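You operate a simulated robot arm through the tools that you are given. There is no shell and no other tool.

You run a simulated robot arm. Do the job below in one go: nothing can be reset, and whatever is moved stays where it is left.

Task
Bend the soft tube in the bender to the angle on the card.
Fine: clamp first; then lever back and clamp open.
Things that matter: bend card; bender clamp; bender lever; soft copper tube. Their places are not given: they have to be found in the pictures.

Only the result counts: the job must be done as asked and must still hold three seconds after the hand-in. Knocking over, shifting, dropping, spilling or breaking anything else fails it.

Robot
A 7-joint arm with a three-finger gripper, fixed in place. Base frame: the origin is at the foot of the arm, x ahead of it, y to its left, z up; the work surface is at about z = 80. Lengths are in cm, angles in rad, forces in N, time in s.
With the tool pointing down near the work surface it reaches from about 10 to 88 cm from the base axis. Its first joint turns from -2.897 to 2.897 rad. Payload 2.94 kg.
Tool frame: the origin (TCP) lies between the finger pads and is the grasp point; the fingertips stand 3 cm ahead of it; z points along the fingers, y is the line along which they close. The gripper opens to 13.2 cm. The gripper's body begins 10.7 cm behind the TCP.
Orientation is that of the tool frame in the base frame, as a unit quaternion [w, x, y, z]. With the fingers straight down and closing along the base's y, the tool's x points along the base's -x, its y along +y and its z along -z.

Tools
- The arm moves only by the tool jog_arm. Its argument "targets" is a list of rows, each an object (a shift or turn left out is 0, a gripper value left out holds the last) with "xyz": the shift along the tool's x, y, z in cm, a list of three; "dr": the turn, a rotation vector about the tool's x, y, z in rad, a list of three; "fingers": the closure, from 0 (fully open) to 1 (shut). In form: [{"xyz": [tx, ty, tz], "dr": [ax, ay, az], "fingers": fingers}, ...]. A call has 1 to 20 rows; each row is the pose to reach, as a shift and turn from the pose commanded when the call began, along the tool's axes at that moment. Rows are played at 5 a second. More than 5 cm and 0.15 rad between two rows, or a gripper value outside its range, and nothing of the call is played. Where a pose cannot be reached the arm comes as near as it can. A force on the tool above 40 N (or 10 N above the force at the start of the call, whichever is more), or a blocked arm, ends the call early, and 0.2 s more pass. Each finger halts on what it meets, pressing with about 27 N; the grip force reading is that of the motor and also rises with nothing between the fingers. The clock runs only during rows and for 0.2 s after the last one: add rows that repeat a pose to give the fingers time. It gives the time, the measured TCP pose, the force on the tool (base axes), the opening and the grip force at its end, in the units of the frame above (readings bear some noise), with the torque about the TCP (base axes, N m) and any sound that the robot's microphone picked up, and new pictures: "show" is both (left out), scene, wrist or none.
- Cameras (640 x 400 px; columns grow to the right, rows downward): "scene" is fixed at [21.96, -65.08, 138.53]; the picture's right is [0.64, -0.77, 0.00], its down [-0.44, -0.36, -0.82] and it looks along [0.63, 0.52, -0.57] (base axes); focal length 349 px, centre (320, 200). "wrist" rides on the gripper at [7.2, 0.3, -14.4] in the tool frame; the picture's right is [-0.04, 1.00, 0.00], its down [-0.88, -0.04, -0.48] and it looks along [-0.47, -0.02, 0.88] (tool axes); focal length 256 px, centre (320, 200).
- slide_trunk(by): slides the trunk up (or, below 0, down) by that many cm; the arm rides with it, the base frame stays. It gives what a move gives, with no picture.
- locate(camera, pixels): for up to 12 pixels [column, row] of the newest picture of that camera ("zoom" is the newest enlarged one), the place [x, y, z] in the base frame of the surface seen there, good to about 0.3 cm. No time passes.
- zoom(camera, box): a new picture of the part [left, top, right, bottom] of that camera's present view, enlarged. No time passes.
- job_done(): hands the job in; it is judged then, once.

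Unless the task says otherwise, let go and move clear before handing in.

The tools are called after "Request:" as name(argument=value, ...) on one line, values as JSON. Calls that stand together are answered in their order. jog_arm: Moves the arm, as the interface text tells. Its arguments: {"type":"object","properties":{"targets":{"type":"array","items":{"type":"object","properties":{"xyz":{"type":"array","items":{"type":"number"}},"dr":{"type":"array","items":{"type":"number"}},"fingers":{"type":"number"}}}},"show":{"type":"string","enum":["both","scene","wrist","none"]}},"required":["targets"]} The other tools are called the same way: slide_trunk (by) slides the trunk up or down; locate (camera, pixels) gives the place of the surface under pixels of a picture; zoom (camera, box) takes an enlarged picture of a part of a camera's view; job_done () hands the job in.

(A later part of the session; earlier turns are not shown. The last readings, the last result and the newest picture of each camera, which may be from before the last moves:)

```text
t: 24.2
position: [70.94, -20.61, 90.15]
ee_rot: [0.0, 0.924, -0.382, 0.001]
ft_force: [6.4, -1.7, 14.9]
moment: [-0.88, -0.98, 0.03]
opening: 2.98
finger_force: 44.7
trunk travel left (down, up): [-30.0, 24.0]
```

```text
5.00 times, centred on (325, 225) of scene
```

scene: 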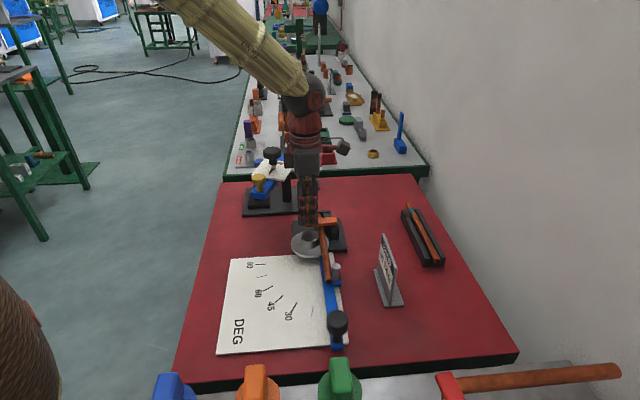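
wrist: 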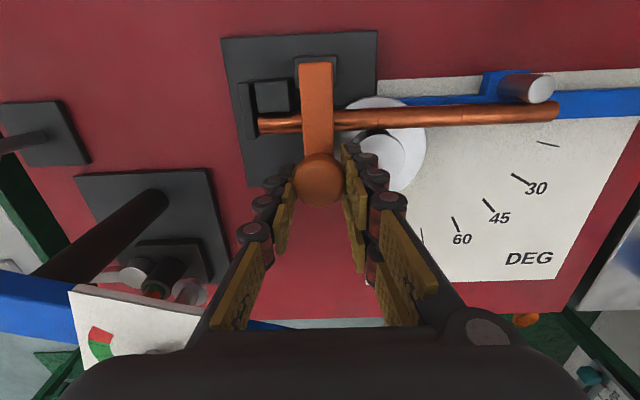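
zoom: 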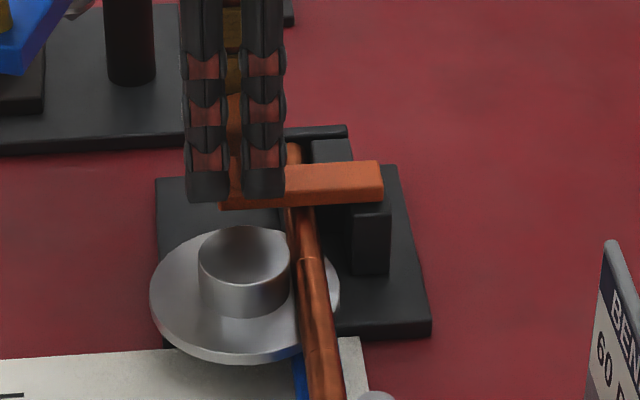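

The arm now looks nearly horizontal across the tube. I'll press a little further to make sure it's against its stop.

Request:
jog_arm(targets=[{"xyz": [-0.1, 0, 0.3]}, {"xyz": [-0.15, 0, 0.6]}, {"xyz": [-0.15, 0, 0.9]}, {"xyz": [-0.15, 0, 0.9]}])

Request:
zoom(camera="scene", box=[280, 185, 370, 265])

```text
t: 25.2
position: [70.44, -20.23, 88.57]
ee_rot: [0.0, 0.924, -0.381, -0.006]
ft_force: [0.6, 13.6, -5.0]
moment: [0.32, 0.36, 0.1]
opening: 2.95
finger_force: 17.3
trunk travel left (down, up): [-30.0, 24.0]
```

scene: 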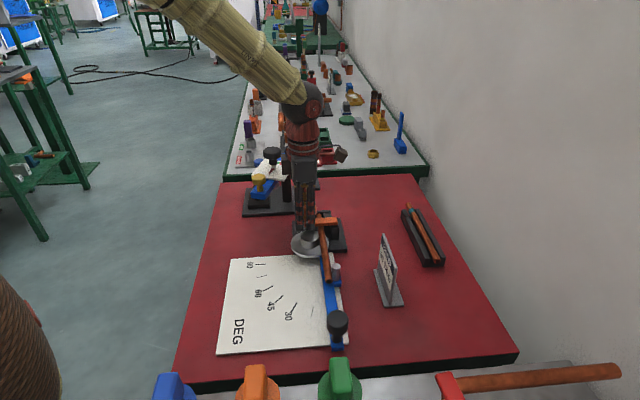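
wrist: 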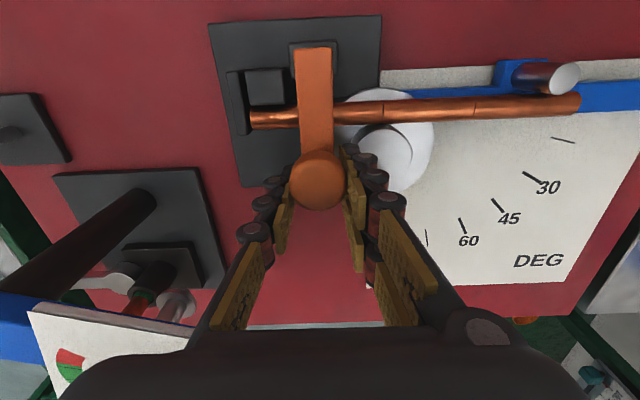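

```text
5.00 times, centred on (325, 225) of scene
```

zoom: 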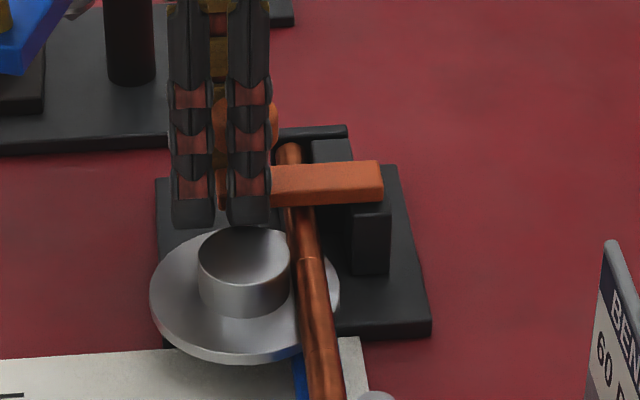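

The fingers slid down the knob while the arm stayed horizontal, so the crank is against its stop. I'll open slightly, lift straight up, and check the clamp.

Request:
jog_arm(targets=[{"xyz": [0, 0, 0], "fingers": 0.73}, {"xyz": [0, 0, 0], "fingers": 0.7}, {"xyz": [0, 0, 0], "fingers": 0.7}, {"xyz": [0, 0, -2], "fingers": 0.7}, {"xyz": [0, 0, -4], "fingers": 0.65}, {"xyz": [0, 0, -7], "fingers": 0.6}, {"xyz": [0, 0, -10], "fingers": 0.6}, {"xyz": [0, 0, -12], "fingers": 0.6}, {"xyz": [0, 0, -12], "fingers": 0.6}])

Request:
zoom(camera="scene", box=[280, 185, 370, 265])

Request:
zoom(camera="wrist", box=[220, 60, 420, 200])

```text
t: 27.2
position: [70.89, -20.59, 101.33]
ee_rot: [0.0, 0.924, -0.383, -0.001]
ft_force: [0.7, -0.1, -0.9]
moment: [0.01, -0.01, -0.04]
opening: 5.26
finger_force: 0.1
trunk travel left (down, up): [-30.0, 24.0]
```

scene: 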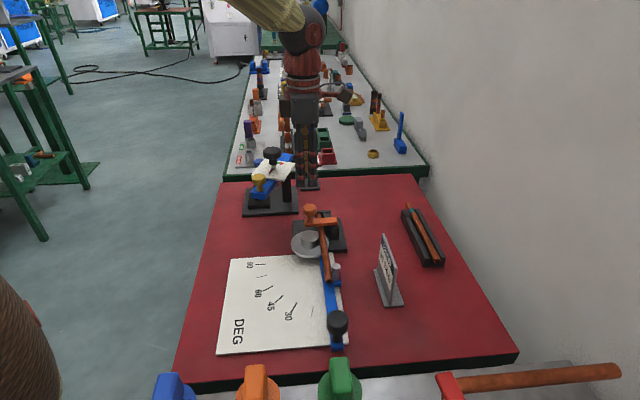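
wrist: 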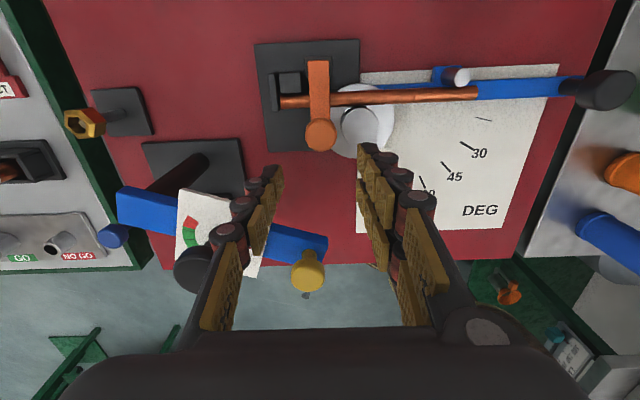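

```text
5.00 times, centred on (325, 225) of scene
```

zoom: 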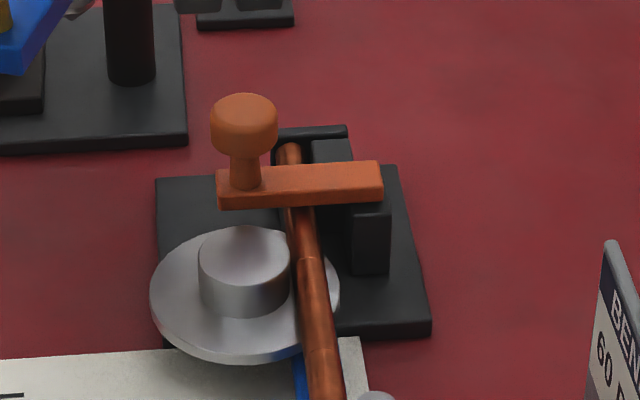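

```text
2.86 times, centred on (320, 130) of wrist
```

zoom: 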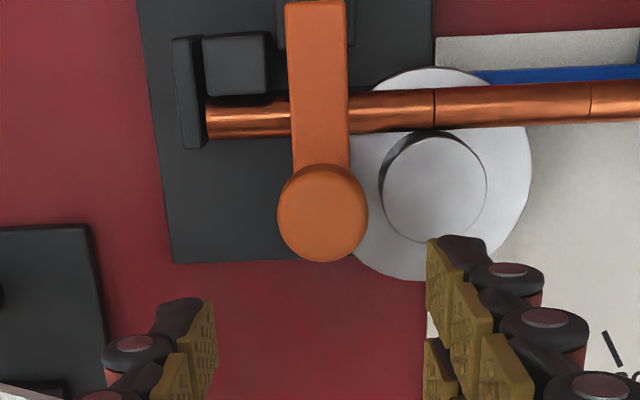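

The clamp is closed: the arm lies across the tube at (318,90) with its knob standing up. Next I'll move over to the lever knob, turning the tool so the fingers close across the lever.

Request:
jog_arm(targets=[{"xyz": [0.2, 2.4, -1], "dr": [0, 0, 0.13]}, {"xyz": [0.5, 4.9, -2], "dr": [0, 0, 0.26]}, {"xyz": [0.7, 7.3, -2], "dr": [0, 0, 0.39]}, {"xyz": [0.9, 9.8, -2], "dr": [0, 0, 0.52]}, {"xyz": [1.2, 12.2, -2], "dr": [0, 0, 0.65]}, {"xyz": [1.4, 14.7, -2], "dr": [0, 0, 0.78]}, {"xyz": [1.7, 17.1, -2], "dr": [0, 0, 0.91]}, {"xyz": [1.9, 19.6, -2], "dr": [0, 0, 1.04]}, {"xyz": [2.1, 22, -2], "dr": [0, 0, 1.17]}, {"xyz": [2.4, 24.5, -2], "dr": [0, 0, 1.31]}, {"xyz": [2.6, 27, -2], "dr": [0, 0, 1.44]}, {"xyz": [2.84, 29.4, -2], "dr": [0, 0, 1.5708]}, {"xyz": [2.84, 29.4, -2], "dr": [0, 0, 1.5708], "fingers": 0.3}, {"xyz": [2.84, 29.4, -2], "dr": [0, 0, 1.5708], "fingers": 0.3}])

```text
t: 30.2
position: [52.0, -43.49, 103.3]
ee_rot: [0.0, -0.382, 0.924, 0.0]
ft_force: [-0.4, 0.7, 1.1]
moment: [0.01, 0.0, 0.0]
opening: 9.2
finger_force: 0.1
trunk travel left (down, up): [-30.0, 24.0]
```

scene: 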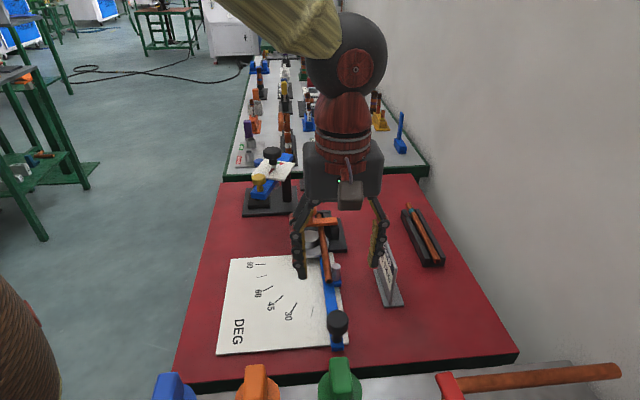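
wrist: 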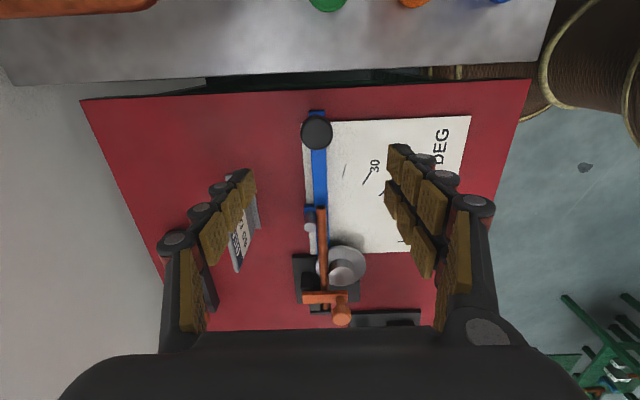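

The lever knob is at (317,133) and the bar and dial are lined up with the picture. I'll zoom in to measure the lever, pin and pivot geometry.

Request:
zoom(camera="wrist", box=[270, 95, 480, 345])

Request:
locate(camera="wrist", pixels=[[317, 133], [317, 125], [317, 141], [307, 133], [327, 133], [312, 170], [326, 170], [319, 190], [310, 228], [317, 113], [345, 268], [322, 250]])

```text
1.60 times, centred on (375, 220) of wrist
```

zoom: 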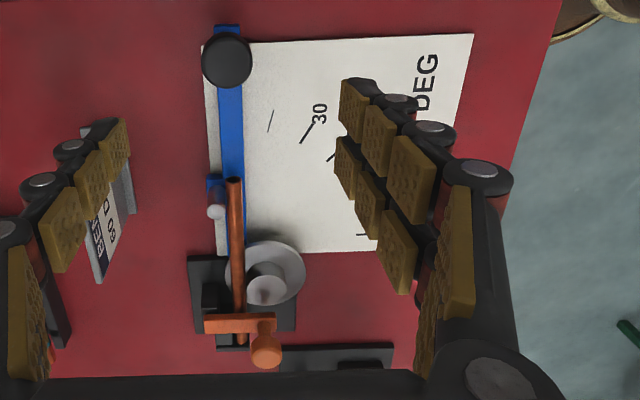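

```text
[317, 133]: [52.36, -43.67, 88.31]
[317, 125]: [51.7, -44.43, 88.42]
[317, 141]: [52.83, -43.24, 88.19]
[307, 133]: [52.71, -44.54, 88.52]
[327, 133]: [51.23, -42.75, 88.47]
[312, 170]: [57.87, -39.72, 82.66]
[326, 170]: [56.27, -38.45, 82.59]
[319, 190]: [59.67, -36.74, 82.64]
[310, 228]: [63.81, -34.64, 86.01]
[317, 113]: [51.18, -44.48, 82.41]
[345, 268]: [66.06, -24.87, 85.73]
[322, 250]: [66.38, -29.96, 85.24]
```

The knob centre is at (52.2,-43.7) with its top at z=88.4. I'll lower over it with fingers open.

Request:
jog_arm(targets=[{"xyz": [0, -0.25, 4]}, {"xyz": [0, -0.25, 8]}, {"xyz": [0, -0.25, 12]}, {"xyz": [0, -0.25, 14.5]}, {"xyz": [0, -0.25, 16]}, {"xyz": [0, -0.25, 16]}])

```text
t: 31.6
position: [52.24, -43.5, 87.17]
ee_rot: [0.0, -0.383, 0.924, 0.0]
ft_force: [0.4, 0.6, -0.3]
moment: [-0.01, 0.02, -0.01]
opening: 9.26
finger_force: 0.0
trunk travel left (down, up): [-30.0, 24.0]
```

scene: 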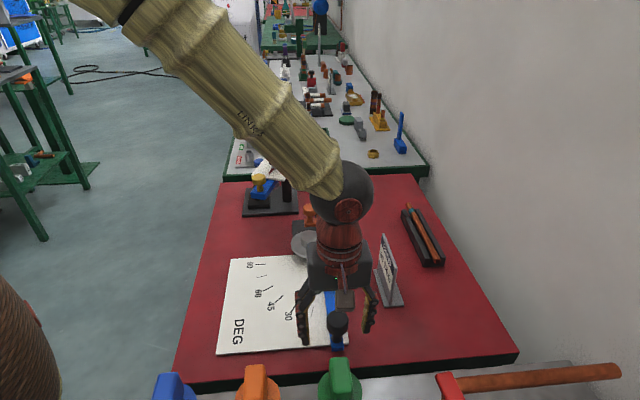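
wrist: 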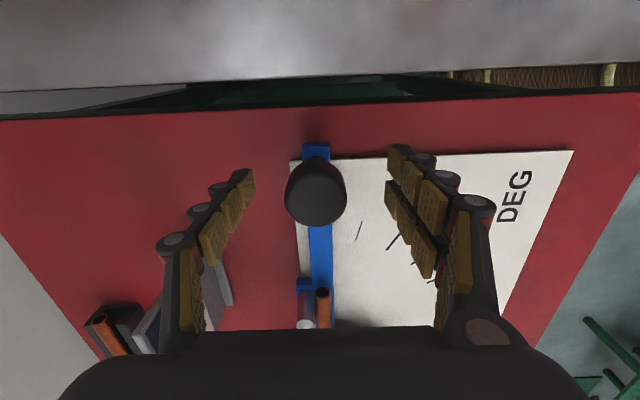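

The knob is centred at (316,193) between the fingers, so I'll close on it.

Request:
jog_arm(targets=[{"xyz": [0, 0, 0], "fingers": 0.5}, {"xyz": [0, 0, 0], "fingers": 0.7}, {"xyz": [0, 0, 0], "fingers": 0.85}, {"xyz": [0, 0, 0], "fingers": 0.85}, {"xyz": [0, 0, 0], "fingers": 0.85}, {"xyz": [0, 0, 0], "fingers": 0.85}, {"xyz": [0, 0, 0], "fingers": 0.85}])

```text
t: 33.2
position: [52.2, -43.49, 87.05]
ee_rot: [0.0, -0.384, 0.924, 0.0]
ft_force: [0.1, -0.3, 0.4]
moment: [-0.05, -0.06, 0.07]
opening: 3.57
finger_force: 42.3
trunk travel left (down, up): [-30.0, 24.0]
```

scene: 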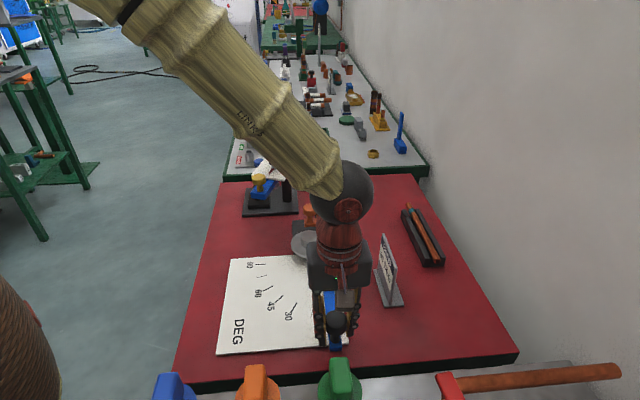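
wrist: 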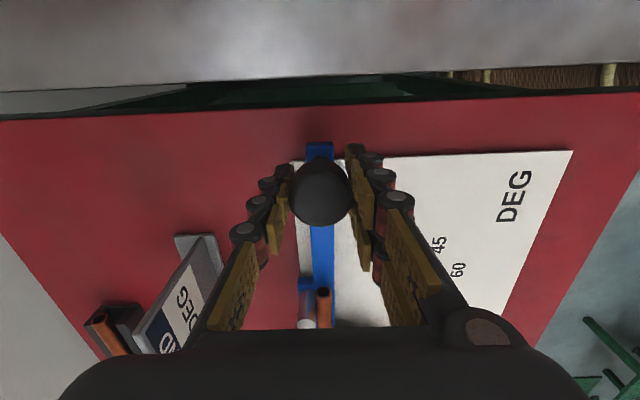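

The knob is gripped with almost no side load (opening 3.57). I'll make a first 5° swing about the assumed pivot near (67.3,-28) to check the path and force.

Request:
jog_arm(targets=[{"xyz": [0, 0.47, 0], "dr": [0, 0, 0.022]}, {"xyz": [-0.01, 0.94, 0], "dr": [0, 0, 0.044]}, {"xyz": [-0.03, 1.41, 0], "dr": [0, 0, 0.065]}, {"xyz": [-0.06, 1.88, 0], "dr": [0, 0, 0.087]}, {"xyz": [-0.06, 1.88, 0], "dr": [0, 0, 0.087]}])

Request:
zoom(camera="scene", box=[200, 200, 400, 360])

```text
t: 34.4
position: [50.99, -42.19, 87.14]
ee_rot: [-0.001, -0.342, 0.94, 0.001]
ft_force: [6.4, 6.9, -5.5]
moment: [0.31, -0.22, 0.11]
opening: 3.59
finger_force: 44.5
trunk travel left (down, up): [-30.0, 24.0]
```

scene: 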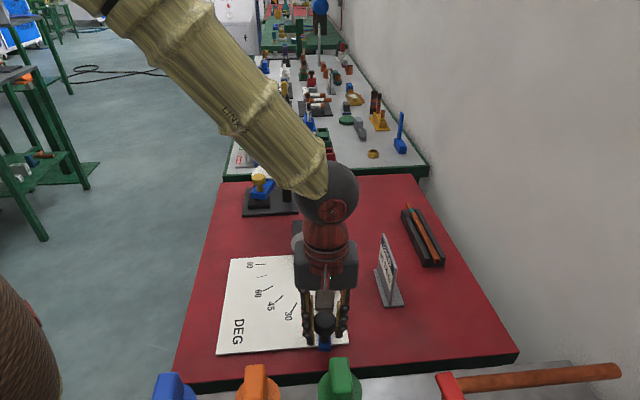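
wrist: 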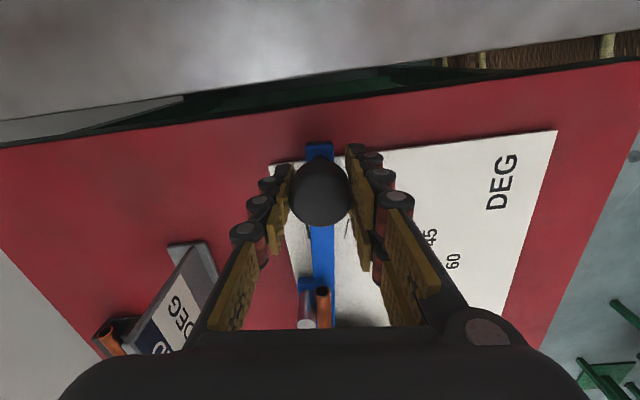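

```text
2.50 times, centred on (300, 280) of scene
```

zoom: 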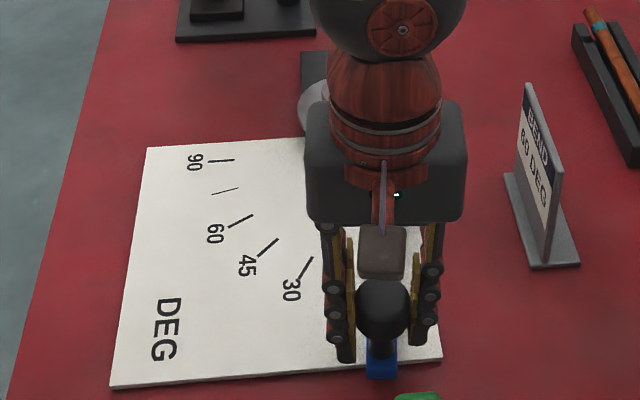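

The swing met almost no tangential resistance and only 9 N of inward pull, so the pivot is close to my estimate. I'll adjust it slightly and continue to 20°.

Request:
jog_arm(targets=[{"xyz": [-0.11, 0.93, 0], "dr": [0, 0, 0.0436]}, {"xyz": [-0.19, 1.87, 0], "dr": [0, 0, 0.0873]}, {"xyz": [-0.31, 2.8, 0], "dr": [0, 0, 0.131]}, {"xyz": [-0.48, 3.73, 0], "dr": [0, 0, 0.1745]}, {"xyz": [-0.68, 4.65, 0], "dr": [0, 0, 0.218]}, {"xyz": [-0.93, 5.55, 0], "dr": [0, 0, 0.2618]}, {"xyz": [-0.93, 5.55, 0], "dr": [0, 0, 0.2618]}])

Request:
zoom(camera="scene", box=[200, 200, 400, 360])

```text
t: 36.0
position: [47.99, -37.51, 87.21]
ee_rot: [0.001, -0.217, 0.976, 0.0]
ft_force: [-1.7, -0.2, 6.6]
moment: [-0.02, 0.69, -0.09]
opening: 3.58
finger_force: 45.4
trunk travel left (down, up): [-30.0, 24.0]
```

scene: 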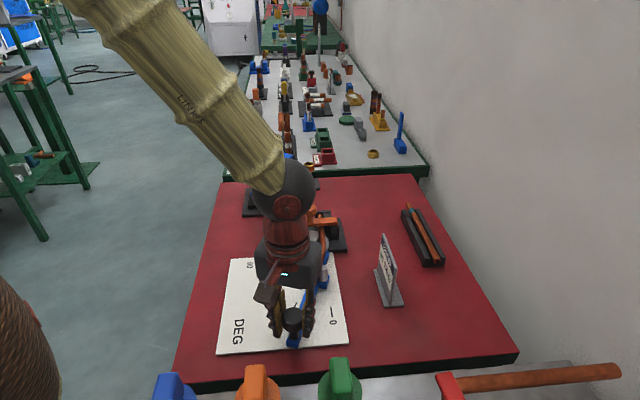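
wrist: 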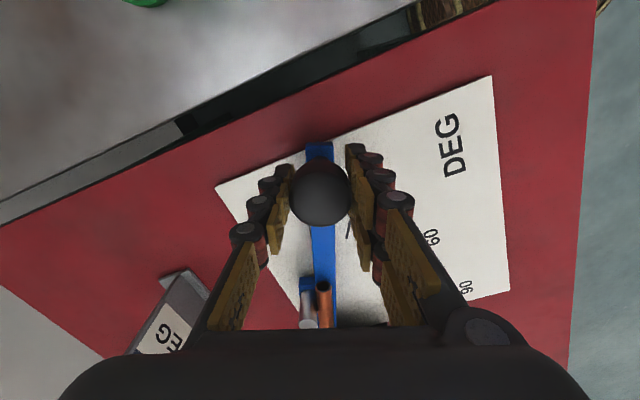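

```text
2.50 times, centred on (300, 280) of scene
```

zoom: 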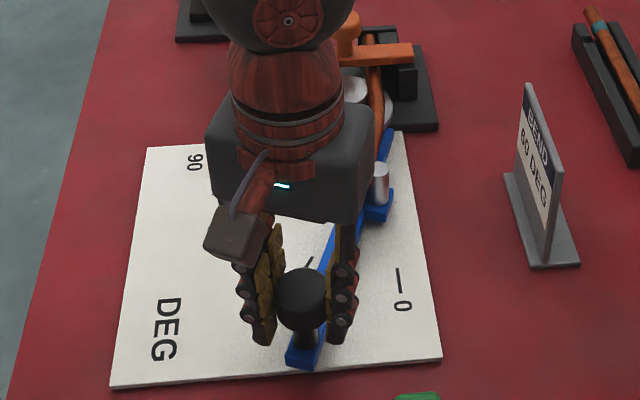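

The lever and tube are swinging together with low force, and the "0" tick has come into view at the right of the dial. I'll continue to 40°.

Request:
jog_arm(targets=[{"xyz": [0, 0.94, 0], "dr": [0, 0, 0.0436]}, {"xyz": [-0.07, 1.88, 0], "dr": [0, 0, 0.0873]}, {"xyz": [-0.195, 2.82, 0], "dr": [0, 0, 0.131]}, {"xyz": [-0.36, 3.75, 0], "dr": [0, 0, 0.1745]}, {"xyz": [-0.56, 4.67, 0], "dr": [0, 0, 0.218]}, {"xyz": [-0.81, 5.58, 0], "dr": [0, 0, 0.2618]}, {"xyz": [-1.09, 6.48, 0], "dr": [0, 0, 0.3054]}, {"xyz": [-1.42, 7.36, 0], "dr": [0, 0, 0.349]}, {"xyz": [-1.42, 7.36, 0], "dr": [0, 0, 0.349]}])

Request:
zoom(camera="scene", box=[200, 200, 400, 360])

```text
t: 38.0
position: [46.08, -30.01, 87.19]
ee_rot: [-0.001, -0.045, 0.999, 0.001]
ft_force: [-16.9, -0.1, -3.6]
moment: [0.17, 0.52, 0.05]
opening: 3.57
finger_force: 45.1
trunk travel left (down, up): [-30.0, 24.0]
```

scene: 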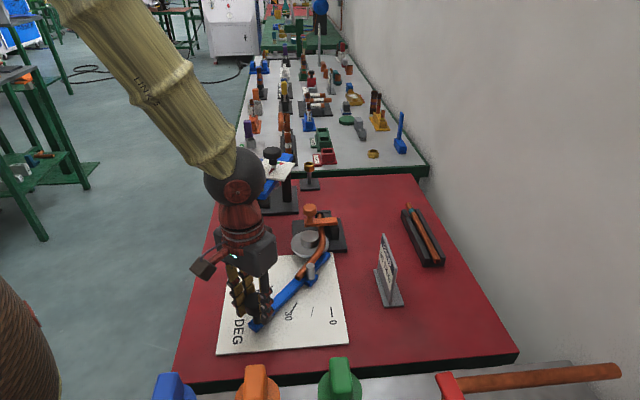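
wrist: 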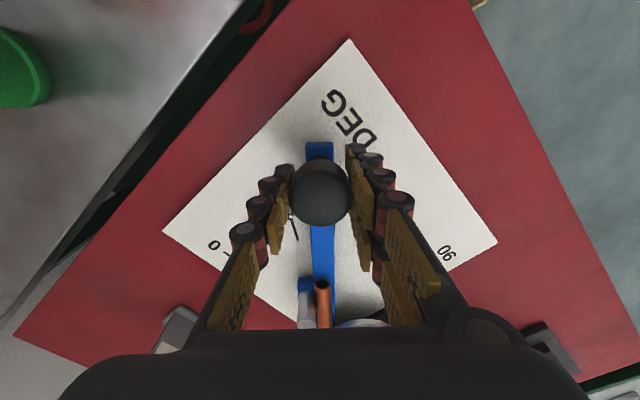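

```text
2.50 times, centred on (300, 280) of scene
```

zoom: 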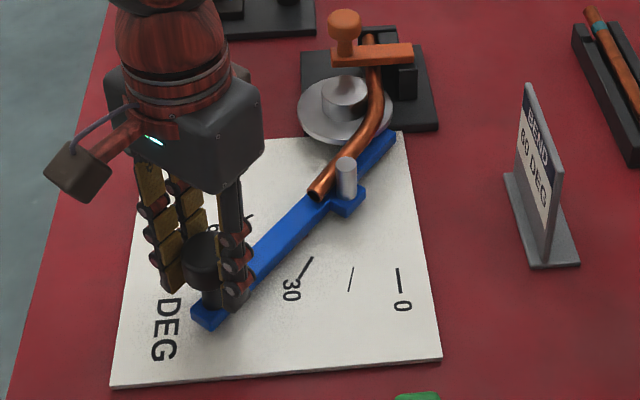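

The tube is bending cleanly round the former and the bar now lies between the 30 and 45 ticks. I'll measure the bar line and ticks from this view.

Request:
locate(camera="zoom", pixels=[[388, 138], [370, 157], [300, 222], [270, 250], [245, 277], [398, 270], [400, 292], [352, 268], [348, 290], [312, 258], [300, 278], [347, 190]])

Request:
zoom(camera="scene", box=[240, 200, 360, 350])

```text
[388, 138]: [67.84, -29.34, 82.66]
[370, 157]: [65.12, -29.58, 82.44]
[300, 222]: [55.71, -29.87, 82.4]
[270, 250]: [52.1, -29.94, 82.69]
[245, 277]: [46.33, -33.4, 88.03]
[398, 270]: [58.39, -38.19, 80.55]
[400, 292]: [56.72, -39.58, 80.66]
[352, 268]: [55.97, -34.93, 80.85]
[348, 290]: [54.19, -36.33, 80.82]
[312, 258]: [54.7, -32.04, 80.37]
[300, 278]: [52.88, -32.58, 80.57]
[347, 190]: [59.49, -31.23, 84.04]
```

```text
2.67 times, centred on (300, 275) of scene
```

zoom: 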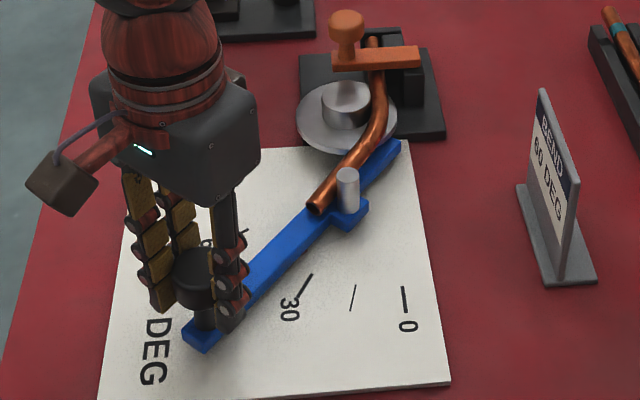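

The dial centre works out at about (68.05,-28.25), and every knob reading lies on a 22.03 cm circle about it, so I have the pivot. The lever reads about 40°, so I'll continue to roughly 57–58° and then check against the 60 tick.

Request:
jog_arm(targets=[{"xyz": [0.05, 0.9, 0], "dr": [0, 0, 0.04]}, {"xyz": [0.06, 1.775, 0], "dr": [0, 0, 0.08]}, {"xyz": [-0.05, 2.73, 0], "dr": [0, 0, 0.124]}, {"xyz": [-0.19, 3.68, 0], "dr": [0, 0, 0.168]}, {"xyz": [-0.38, 4.62, 0], "dr": [0, 0, 0.211]}, {"xyz": [-0.61, 5.556, 0], "dr": [0, 0, 0.255]}, {"xyz": [-0.77, 6.11, 0], "dr": [0, 0, 0.281]}, {"xyz": [-0.77, 6.11, 0], "dr": [0, 0, 0.281]}])

Request:
zoom(camera="scene", box=[210, 200, 360, 350])

```text
t: 39.8
position: [46.5, -23.91, 87.25]
ee_rot: [0.0, 0.097, 0.995, 0.001]
ft_force: [-5.3, 0.3, -7.4]
moment: [0.11, 0.12, -0.25]
opening: 3.54
finger_force: 45.4
trunk travel left (down, up): [-30.0, 24.0]
```

scene: 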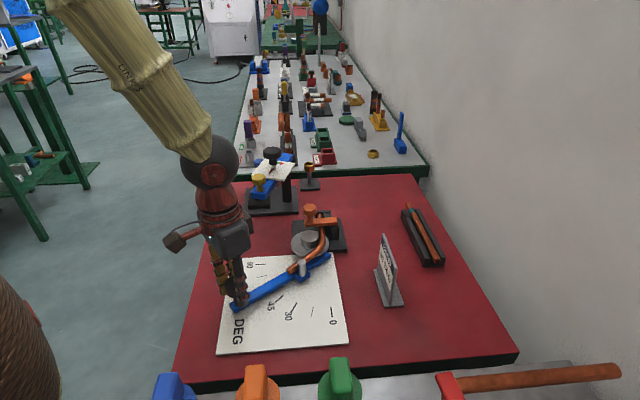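
wrist: 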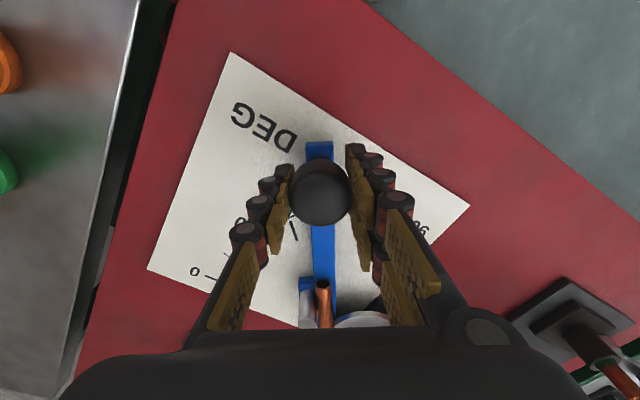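

```text
2.67 times, centred on (285, 275) of scene
```

zoom: 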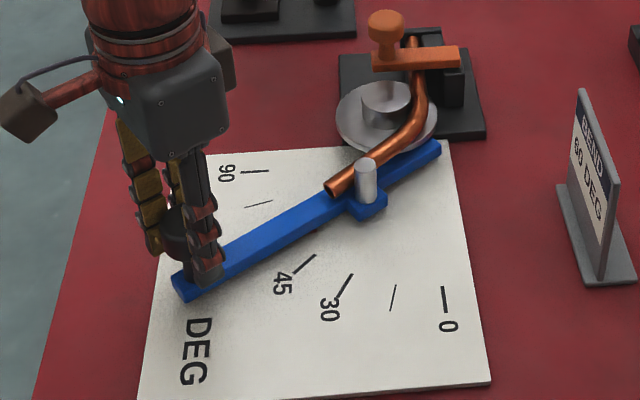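

By knob position the lever is at about 56°, and the bar now covers the 60 tick. Before going further I'll measure the tube's leg under load, so I can compare it after backing off and see any springback.

Request:
zoom(camera="scene", box=[275, 205, 345, 285])

Request:
locate(camera="zoom", pixels=[[180, 320], [195, 311], [210, 301], [225, 292], [240, 283], [255, 274], [270, 264], [285, 255], [300, 247], [315, 238], [330, 228], [345, 215]])

```text
5.00 times, centred on (310, 245) of scene
```

zoom: 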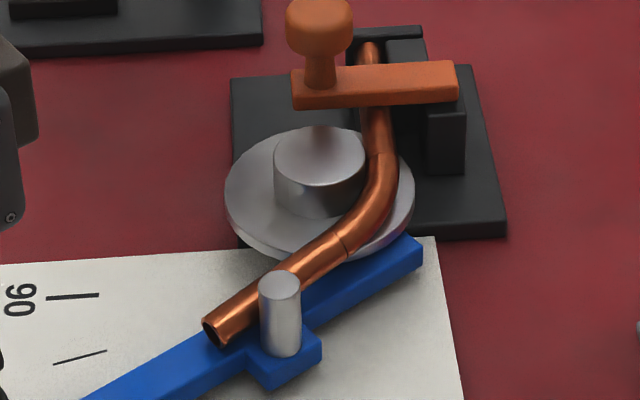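

```text
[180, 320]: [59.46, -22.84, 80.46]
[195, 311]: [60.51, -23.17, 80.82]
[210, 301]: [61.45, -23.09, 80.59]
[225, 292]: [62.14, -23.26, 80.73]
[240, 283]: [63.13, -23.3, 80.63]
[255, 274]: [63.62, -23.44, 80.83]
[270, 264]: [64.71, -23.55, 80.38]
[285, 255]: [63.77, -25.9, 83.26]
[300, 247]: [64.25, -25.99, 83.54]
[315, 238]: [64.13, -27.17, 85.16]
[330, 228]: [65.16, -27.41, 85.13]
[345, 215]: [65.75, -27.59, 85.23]
```

Request:
locate(camera="zoom", pixels=[[225, 313], [232, 309], [239, 305], [246, 301], [252, 297], [300, 264], [307, 260], [314, 256], [321, 251], [328, 247], [335, 242], [342, 237]])

Request:
locate(camera="zoom", pixels=[[120, 383], [140, 372], [160, 362], [180, 352], [200, 346], [310, 305], [330, 295], [350, 284], [370, 273], [390, 262], [400, 257], [410, 250]])

```text
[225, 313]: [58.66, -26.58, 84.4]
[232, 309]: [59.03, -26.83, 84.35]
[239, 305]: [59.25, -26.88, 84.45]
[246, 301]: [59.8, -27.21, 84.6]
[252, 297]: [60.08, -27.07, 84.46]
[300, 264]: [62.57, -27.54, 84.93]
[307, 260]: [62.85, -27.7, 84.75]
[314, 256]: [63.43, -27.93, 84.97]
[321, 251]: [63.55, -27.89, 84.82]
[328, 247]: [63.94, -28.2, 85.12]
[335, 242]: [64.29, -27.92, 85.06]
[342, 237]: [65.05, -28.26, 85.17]
```

```text
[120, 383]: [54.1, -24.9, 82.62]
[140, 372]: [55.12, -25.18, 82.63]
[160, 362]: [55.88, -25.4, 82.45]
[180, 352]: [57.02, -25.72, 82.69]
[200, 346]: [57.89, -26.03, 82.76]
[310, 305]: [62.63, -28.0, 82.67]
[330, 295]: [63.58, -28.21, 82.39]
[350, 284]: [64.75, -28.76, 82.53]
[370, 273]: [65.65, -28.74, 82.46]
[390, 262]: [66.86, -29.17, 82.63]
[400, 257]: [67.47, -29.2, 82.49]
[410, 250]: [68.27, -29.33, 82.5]
```

The bar-line samples are noisy, so I'll look at the dial from the wrist camera, which is nearly overhead.

Request:
zoom(camera="wrist", box=[180, 130, 480, 330])

Request:
zoom(camera="scene", box=[225, 240, 345, 320])

```text
2.00 times, centred on (330, 230) of wrist
```

zoom: 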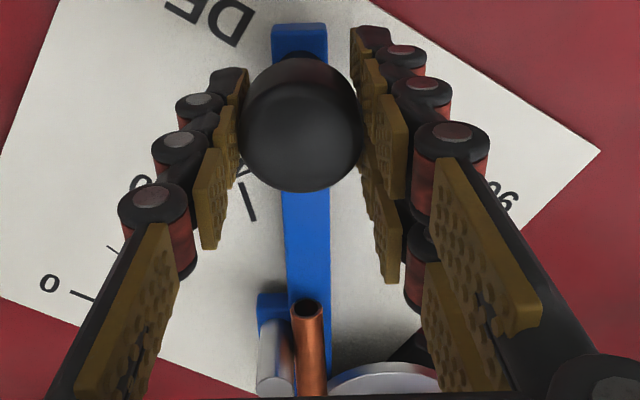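

```text
5.00 times, centred on (285, 280) of scene
```

zoom: 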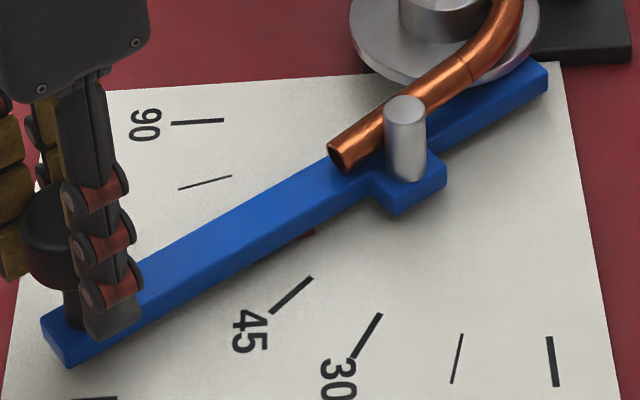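

There is a small red mark under the bar at about (305,233) in the scene zoom, possibly the lever's pointer. I'll zoom in on it.

Request:
zoom(camera="scene", box=[265, 270, 305, 300])

Request:
locate(camera="zoom", pixels=[[250, 255], [270, 265], [290, 255], [300, 240], [310, 230], [230, 270]])

```text
13.33 times, centred on (285, 285) of scene
```

zoom: 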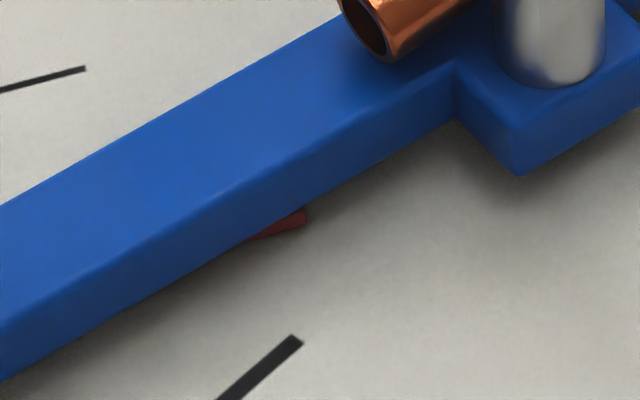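

```text
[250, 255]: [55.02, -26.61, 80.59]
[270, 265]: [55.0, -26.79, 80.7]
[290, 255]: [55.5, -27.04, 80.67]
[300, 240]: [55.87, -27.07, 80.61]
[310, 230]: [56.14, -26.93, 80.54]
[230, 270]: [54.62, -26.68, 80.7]
```

Request:
locate(camera="zoom", pixels=[[268, 232], [280, 227], [290, 222], [300, 215], [295, 227], [230, 245], [200, 262], [290, 205], [240, 180], [190, 210], [390, 150], [420, 115]])

Request:
locate(camera="zoom", pixels=[[20, 215], [80, 185], [140, 155], [200, 120], [260, 85], [320, 50], [20, 290], [80, 262], [140, 232], [200, 200], [260, 170], [320, 138]])

```text
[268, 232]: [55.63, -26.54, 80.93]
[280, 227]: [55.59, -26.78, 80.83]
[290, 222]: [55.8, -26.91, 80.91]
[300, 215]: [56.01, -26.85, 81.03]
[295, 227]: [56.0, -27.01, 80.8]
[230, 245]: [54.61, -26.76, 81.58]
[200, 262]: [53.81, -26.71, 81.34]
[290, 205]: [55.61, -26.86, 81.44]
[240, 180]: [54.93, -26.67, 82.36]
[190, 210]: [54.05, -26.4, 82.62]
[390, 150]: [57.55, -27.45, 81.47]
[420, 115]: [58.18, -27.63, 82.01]
```

```text
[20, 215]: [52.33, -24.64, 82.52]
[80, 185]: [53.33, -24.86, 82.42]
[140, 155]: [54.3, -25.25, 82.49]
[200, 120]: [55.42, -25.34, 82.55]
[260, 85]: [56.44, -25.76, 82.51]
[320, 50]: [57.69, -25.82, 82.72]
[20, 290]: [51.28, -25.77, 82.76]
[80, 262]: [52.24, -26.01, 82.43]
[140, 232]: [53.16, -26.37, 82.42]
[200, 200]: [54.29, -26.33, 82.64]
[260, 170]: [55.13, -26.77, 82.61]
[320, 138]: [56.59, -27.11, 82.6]
```

Under load the bar and the tube leg both measure about 56–58°. I'll back the lever off about 10° and measure the relaxed tube for springback.

Request:
jog_arm(targets=[{"xyz": [0, -1.05, 0], "dr": [0, 0, -0.045]}, {"xyz": [-0.08, -2.11, 0], "dr": [0, 0, -0.091]}, {"xyz": [-0.19, -3.07, 0], "dr": [0, 0, -0.135]}, {"xyz": [-0.33, -4.02, 0], "dr": [0, 0, -0.178]}, {"xyz": [-0.33, -4.02, 0], "dr": [0, 0, -0.178]}])

Request:
zoom(camera="scene", box=[275, 205, 345, 285])

```text
t: 41.0
position: [46.07, -28.02, 87.13]
ee_rot: [0.0, 0.007, 1.0, 0.0]
ft_force: [-6.2, 1.4, 0.7]
moment: [0.15, 0.53, 0.16]
opening: 3.56
finger_force: 45.2
trunk travel left (down, up): [-30.0, 24.0]
```

scene: 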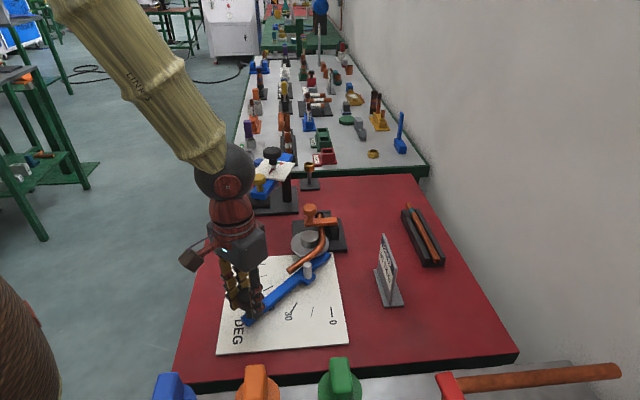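
wrist: 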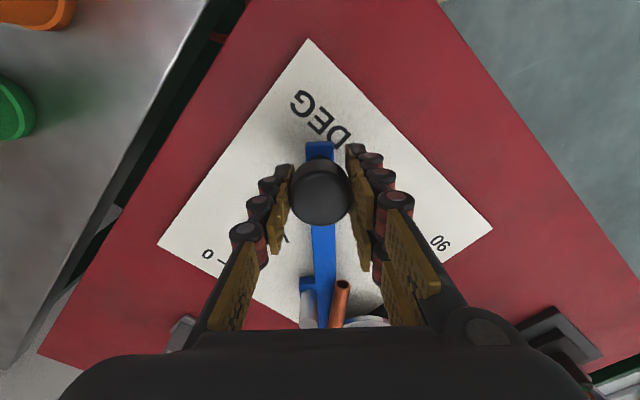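

```text
5.00 times, centred on (310, 245) of scene
```

zoom: 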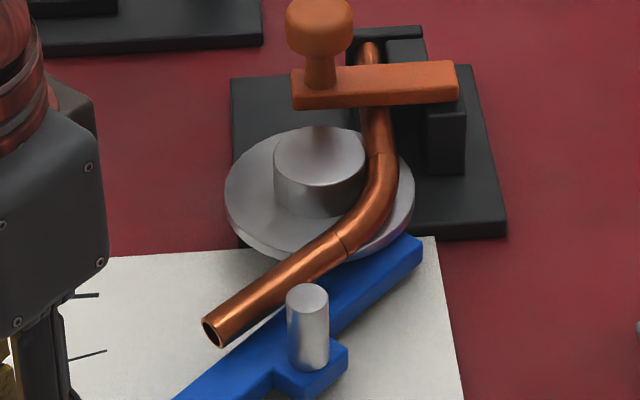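

The tube end is still at about (212,330), practically where it was under load. I'll measure the relaxed leg carefully.

Request:
locate(camera="zoom", pixels=[[225, 313], [235, 307], [245, 301], [255, 295], [265, 289], [275, 282], [285, 275], [295, 269], [305, 263], [315, 256], [325, 250], [335, 243]])

Request:
zoom(camera="scene", box=[290, 235, 330, 275])

```text
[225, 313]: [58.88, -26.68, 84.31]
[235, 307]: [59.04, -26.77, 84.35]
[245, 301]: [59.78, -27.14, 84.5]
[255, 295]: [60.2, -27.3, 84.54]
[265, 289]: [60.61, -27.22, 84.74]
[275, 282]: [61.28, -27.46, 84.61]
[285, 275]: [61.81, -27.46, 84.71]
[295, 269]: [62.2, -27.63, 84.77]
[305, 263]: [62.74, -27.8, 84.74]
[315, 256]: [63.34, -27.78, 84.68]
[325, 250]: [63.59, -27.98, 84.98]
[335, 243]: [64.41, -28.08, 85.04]
```

```text
10.00 times, centred on (310, 255) of scene
```

zoom: 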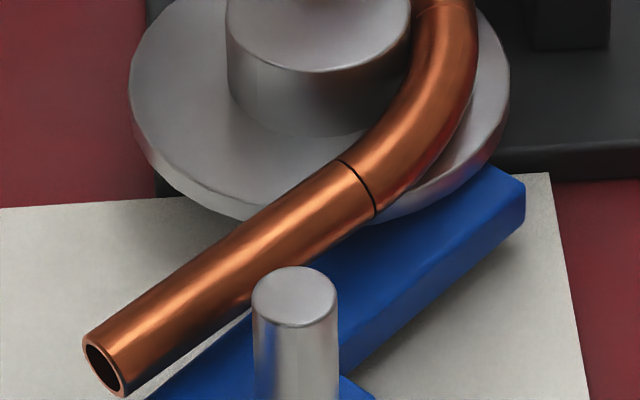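

My sample line was not parallel to the tube, so I'll resample along lines exactly parallel to its axis in the 10× view.

Request:
locate(camera="zoom", pixels=[[125, 353], [144, 340], [163, 326], [182, 313], [201, 299], [220, 286], [239, 272], [258, 259], [277, 246], [296, 232], [315, 219], [334, 205]])

Request:
locate(camera="zoom", pixels=[[118, 343], [137, 330], [156, 316], [175, 303], [194, 289], [213, 276], [232, 262], [251, 249], [270, 236], [289, 222], [308, 209], [327, 195]])

Request:
locate(camera="zoom", pixels=[[134, 364], [153, 351], [172, 337], [191, 324], [210, 310], [229, 297], [248, 283], [267, 270], [286, 257], [305, 243], [324, 230], [343, 216]])

```text
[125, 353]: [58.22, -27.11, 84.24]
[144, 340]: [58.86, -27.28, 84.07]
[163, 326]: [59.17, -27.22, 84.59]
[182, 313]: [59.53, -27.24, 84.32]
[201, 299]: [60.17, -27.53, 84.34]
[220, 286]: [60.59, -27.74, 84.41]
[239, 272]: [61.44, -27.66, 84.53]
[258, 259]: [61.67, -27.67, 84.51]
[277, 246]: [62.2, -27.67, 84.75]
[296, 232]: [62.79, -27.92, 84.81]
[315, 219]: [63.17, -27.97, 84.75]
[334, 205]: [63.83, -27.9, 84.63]
```

```text
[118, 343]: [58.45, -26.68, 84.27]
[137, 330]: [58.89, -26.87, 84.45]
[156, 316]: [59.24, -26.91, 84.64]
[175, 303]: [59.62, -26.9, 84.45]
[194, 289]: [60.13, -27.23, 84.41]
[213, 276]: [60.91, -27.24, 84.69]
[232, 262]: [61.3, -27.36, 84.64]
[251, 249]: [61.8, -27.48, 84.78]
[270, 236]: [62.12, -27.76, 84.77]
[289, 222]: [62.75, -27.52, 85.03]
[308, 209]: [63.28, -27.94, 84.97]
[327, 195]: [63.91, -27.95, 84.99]
```

```text
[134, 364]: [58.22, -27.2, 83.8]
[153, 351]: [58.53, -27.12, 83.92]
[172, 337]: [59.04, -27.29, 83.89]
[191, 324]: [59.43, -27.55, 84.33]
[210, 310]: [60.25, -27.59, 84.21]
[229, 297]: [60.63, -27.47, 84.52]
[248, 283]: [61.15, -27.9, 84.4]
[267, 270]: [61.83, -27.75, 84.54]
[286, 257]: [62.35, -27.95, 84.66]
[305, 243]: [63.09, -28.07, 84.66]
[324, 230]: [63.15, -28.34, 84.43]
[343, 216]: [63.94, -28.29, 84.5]
```

Different estimates of the leg angle disagree because of camera slant. I'll release the lever where it is and take a straight-down look, which gives true angles.

Request:
jog_arm(targets=[{"xyz": [0, 0, 0], "fingers": 0.6}, {"xyz": [0, 0, 0], "fingers": 0.5}, {"xyz": [0, 0, 0], "fingers": 0.5}, {"xyz": [0, 0, -4], "fingers": 0.5}, {"xyz": [0, 0, -8], "fingers": 0.5}, {"xyz": [0, 0, -12], "fingers": 0.5}, {"xyz": [0, 0, -16], "fingers": 0.5}, {"xyz": [0, 0, -16], "fingers": 0.5}])

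```text
t: 42.8
position: [46.1, -28.2, 103.27]
ee_rot: [0.0, 0.007, 1.0, 0.0]
ft_force: [-0.5, 0.1, -0.3]
moment: [-0.02, -0.03, -0.02]
opening: 6.61
finger_force: 0.2
trunk travel left (down, up): [-30.0, 24.0]
```

scene: 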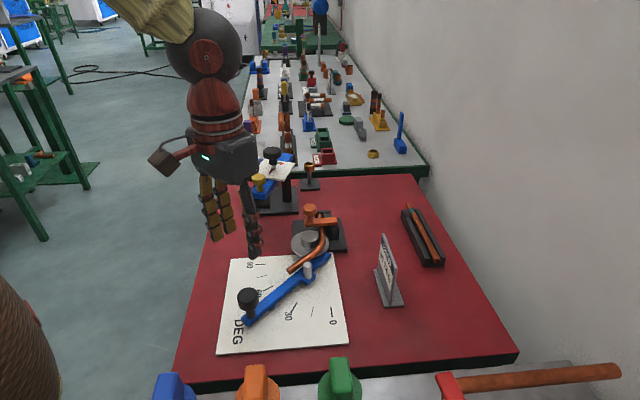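
wrist: 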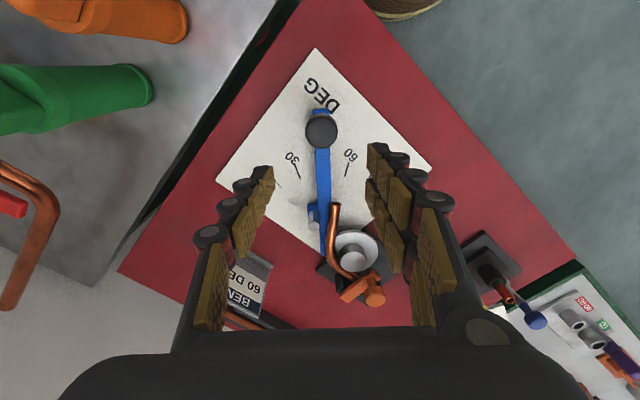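

The lever stays at 45° by itself. I'll open wide, move above the tube and tilt the tool about tool y so the wrist camera looks straight down.

Request:
jog_arm(targets=[{"xyz": [-3, 0.3, -1], "dr": [0, 0.1, 0], "fingers": 0.3}, {"xyz": [-6, 0.6, -1], "dr": [0, 0.2, 0], "fingers": 0.1}, {"xyz": [-9, 0.9, -1], "dr": [0, 0.3, 0], "fingers": 0}, {"xyz": [-12, 1.2, -1], "dr": [0, 0.4, 0], "fingers": 0}, {"xyz": [-15, 1.2, -1], "dr": [0, 0.49, 0], "fingers": 0}, {"xyz": [-16, 1.2, -1], "dr": [0, 0.49, 0], "fingers": 0}, {"xyz": [-16, 1.2, -1], "dr": [0, 0.49, 0], "fingers": 0}])

Request:
zoom(camera="wrist", box=[200, 80, 440, 300])

```text
t: 44.4
position: [62.2, -27.04, 104.03]
ee_rot: [-0.244, 0.007, 0.97, 0.002]
ft_force: [-0.7, 0.6, 0.0]
moment: [-0.01, -0.04, 0.01]
opening: 13.2
finger_force: 0.1
trunk travel left (down, up): [-30.0, 24.0]
```

scene: 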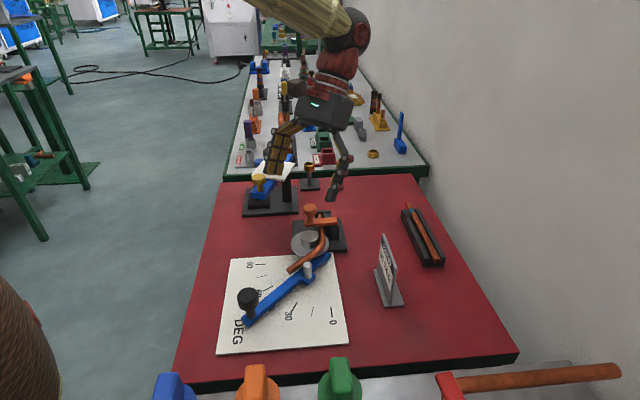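
wrist: 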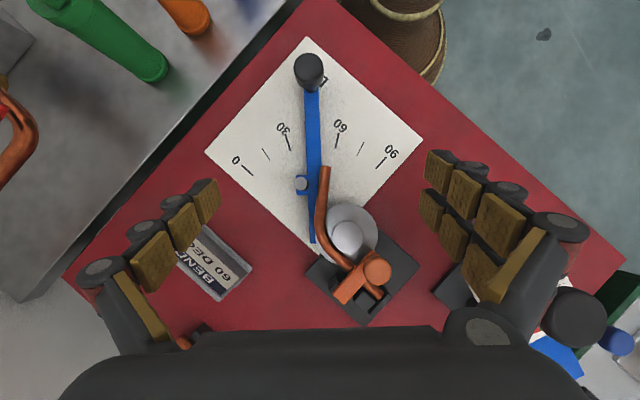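

```text
1.82 times, centred on (320, 190) of wrist
```

zoom: 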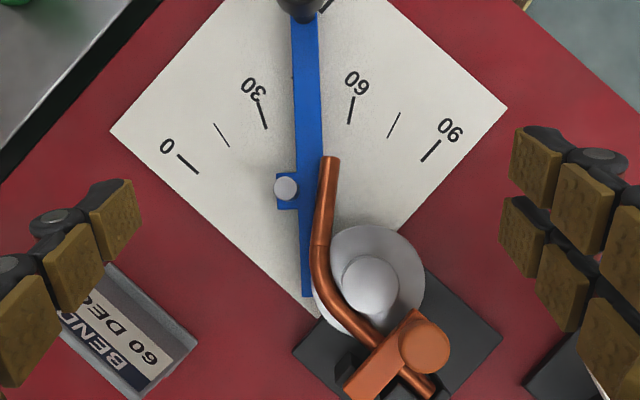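

This is a clean overhead view: the tube leg is at (325,200) and the 60 tick at (352,110) in the zoom. I'll enlarge the tube and ticks to measure angles.

Request:
zoom(camera="wrist", box=[300, 110, 364, 150])

Request:
zoom(camera="wrist", box=[280, 155, 376, 215])

Request:
zoom(camera="wrist", box=[290, 200, 402, 305])

Request:
zoom(camera="wrist", box=[220, 120, 316, 180])

Request:
zoom(camera="wrist", box=[326, 130, 422, 190])

```text
10.00 times, centred on (332, 130) of wrist
```

zoom: 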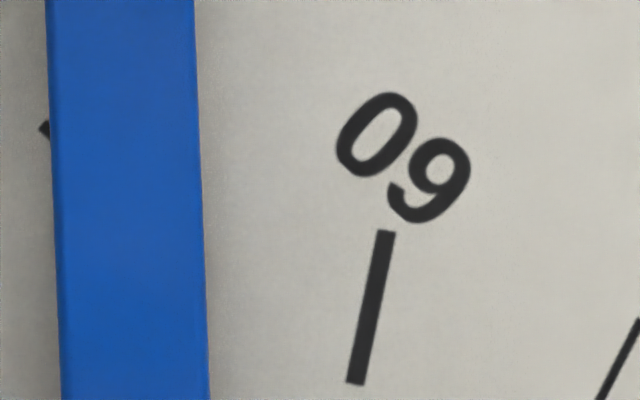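

```text
6.67 times, centred on (328, 185) of wrist
```

zoom: 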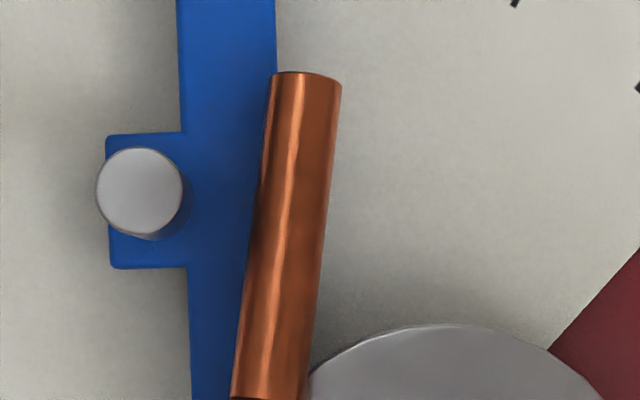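

```text
3.81 times, centred on (346, 252) of wrist
```

zoom: 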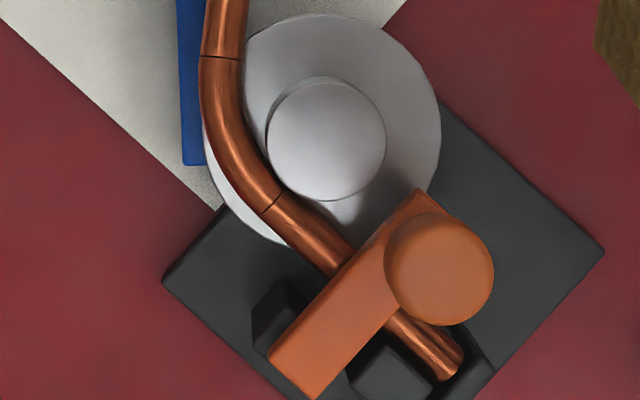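

```text
6.67 times, centred on (268, 150) of wrist
```

zoom: 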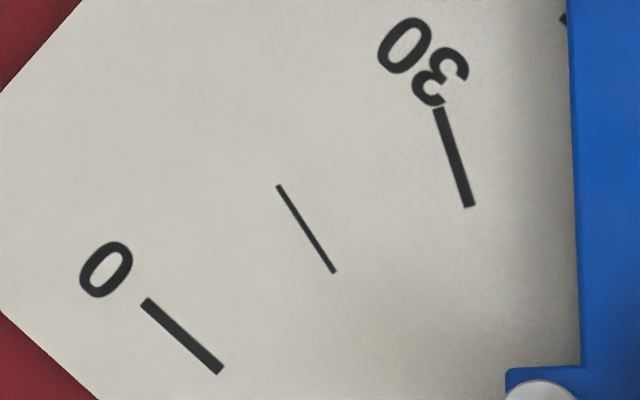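

```text
6.67 times, centred on (374, 160) of wrist
```

zoom: 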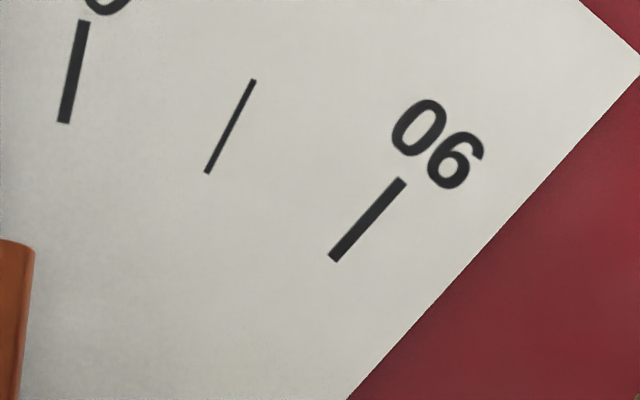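

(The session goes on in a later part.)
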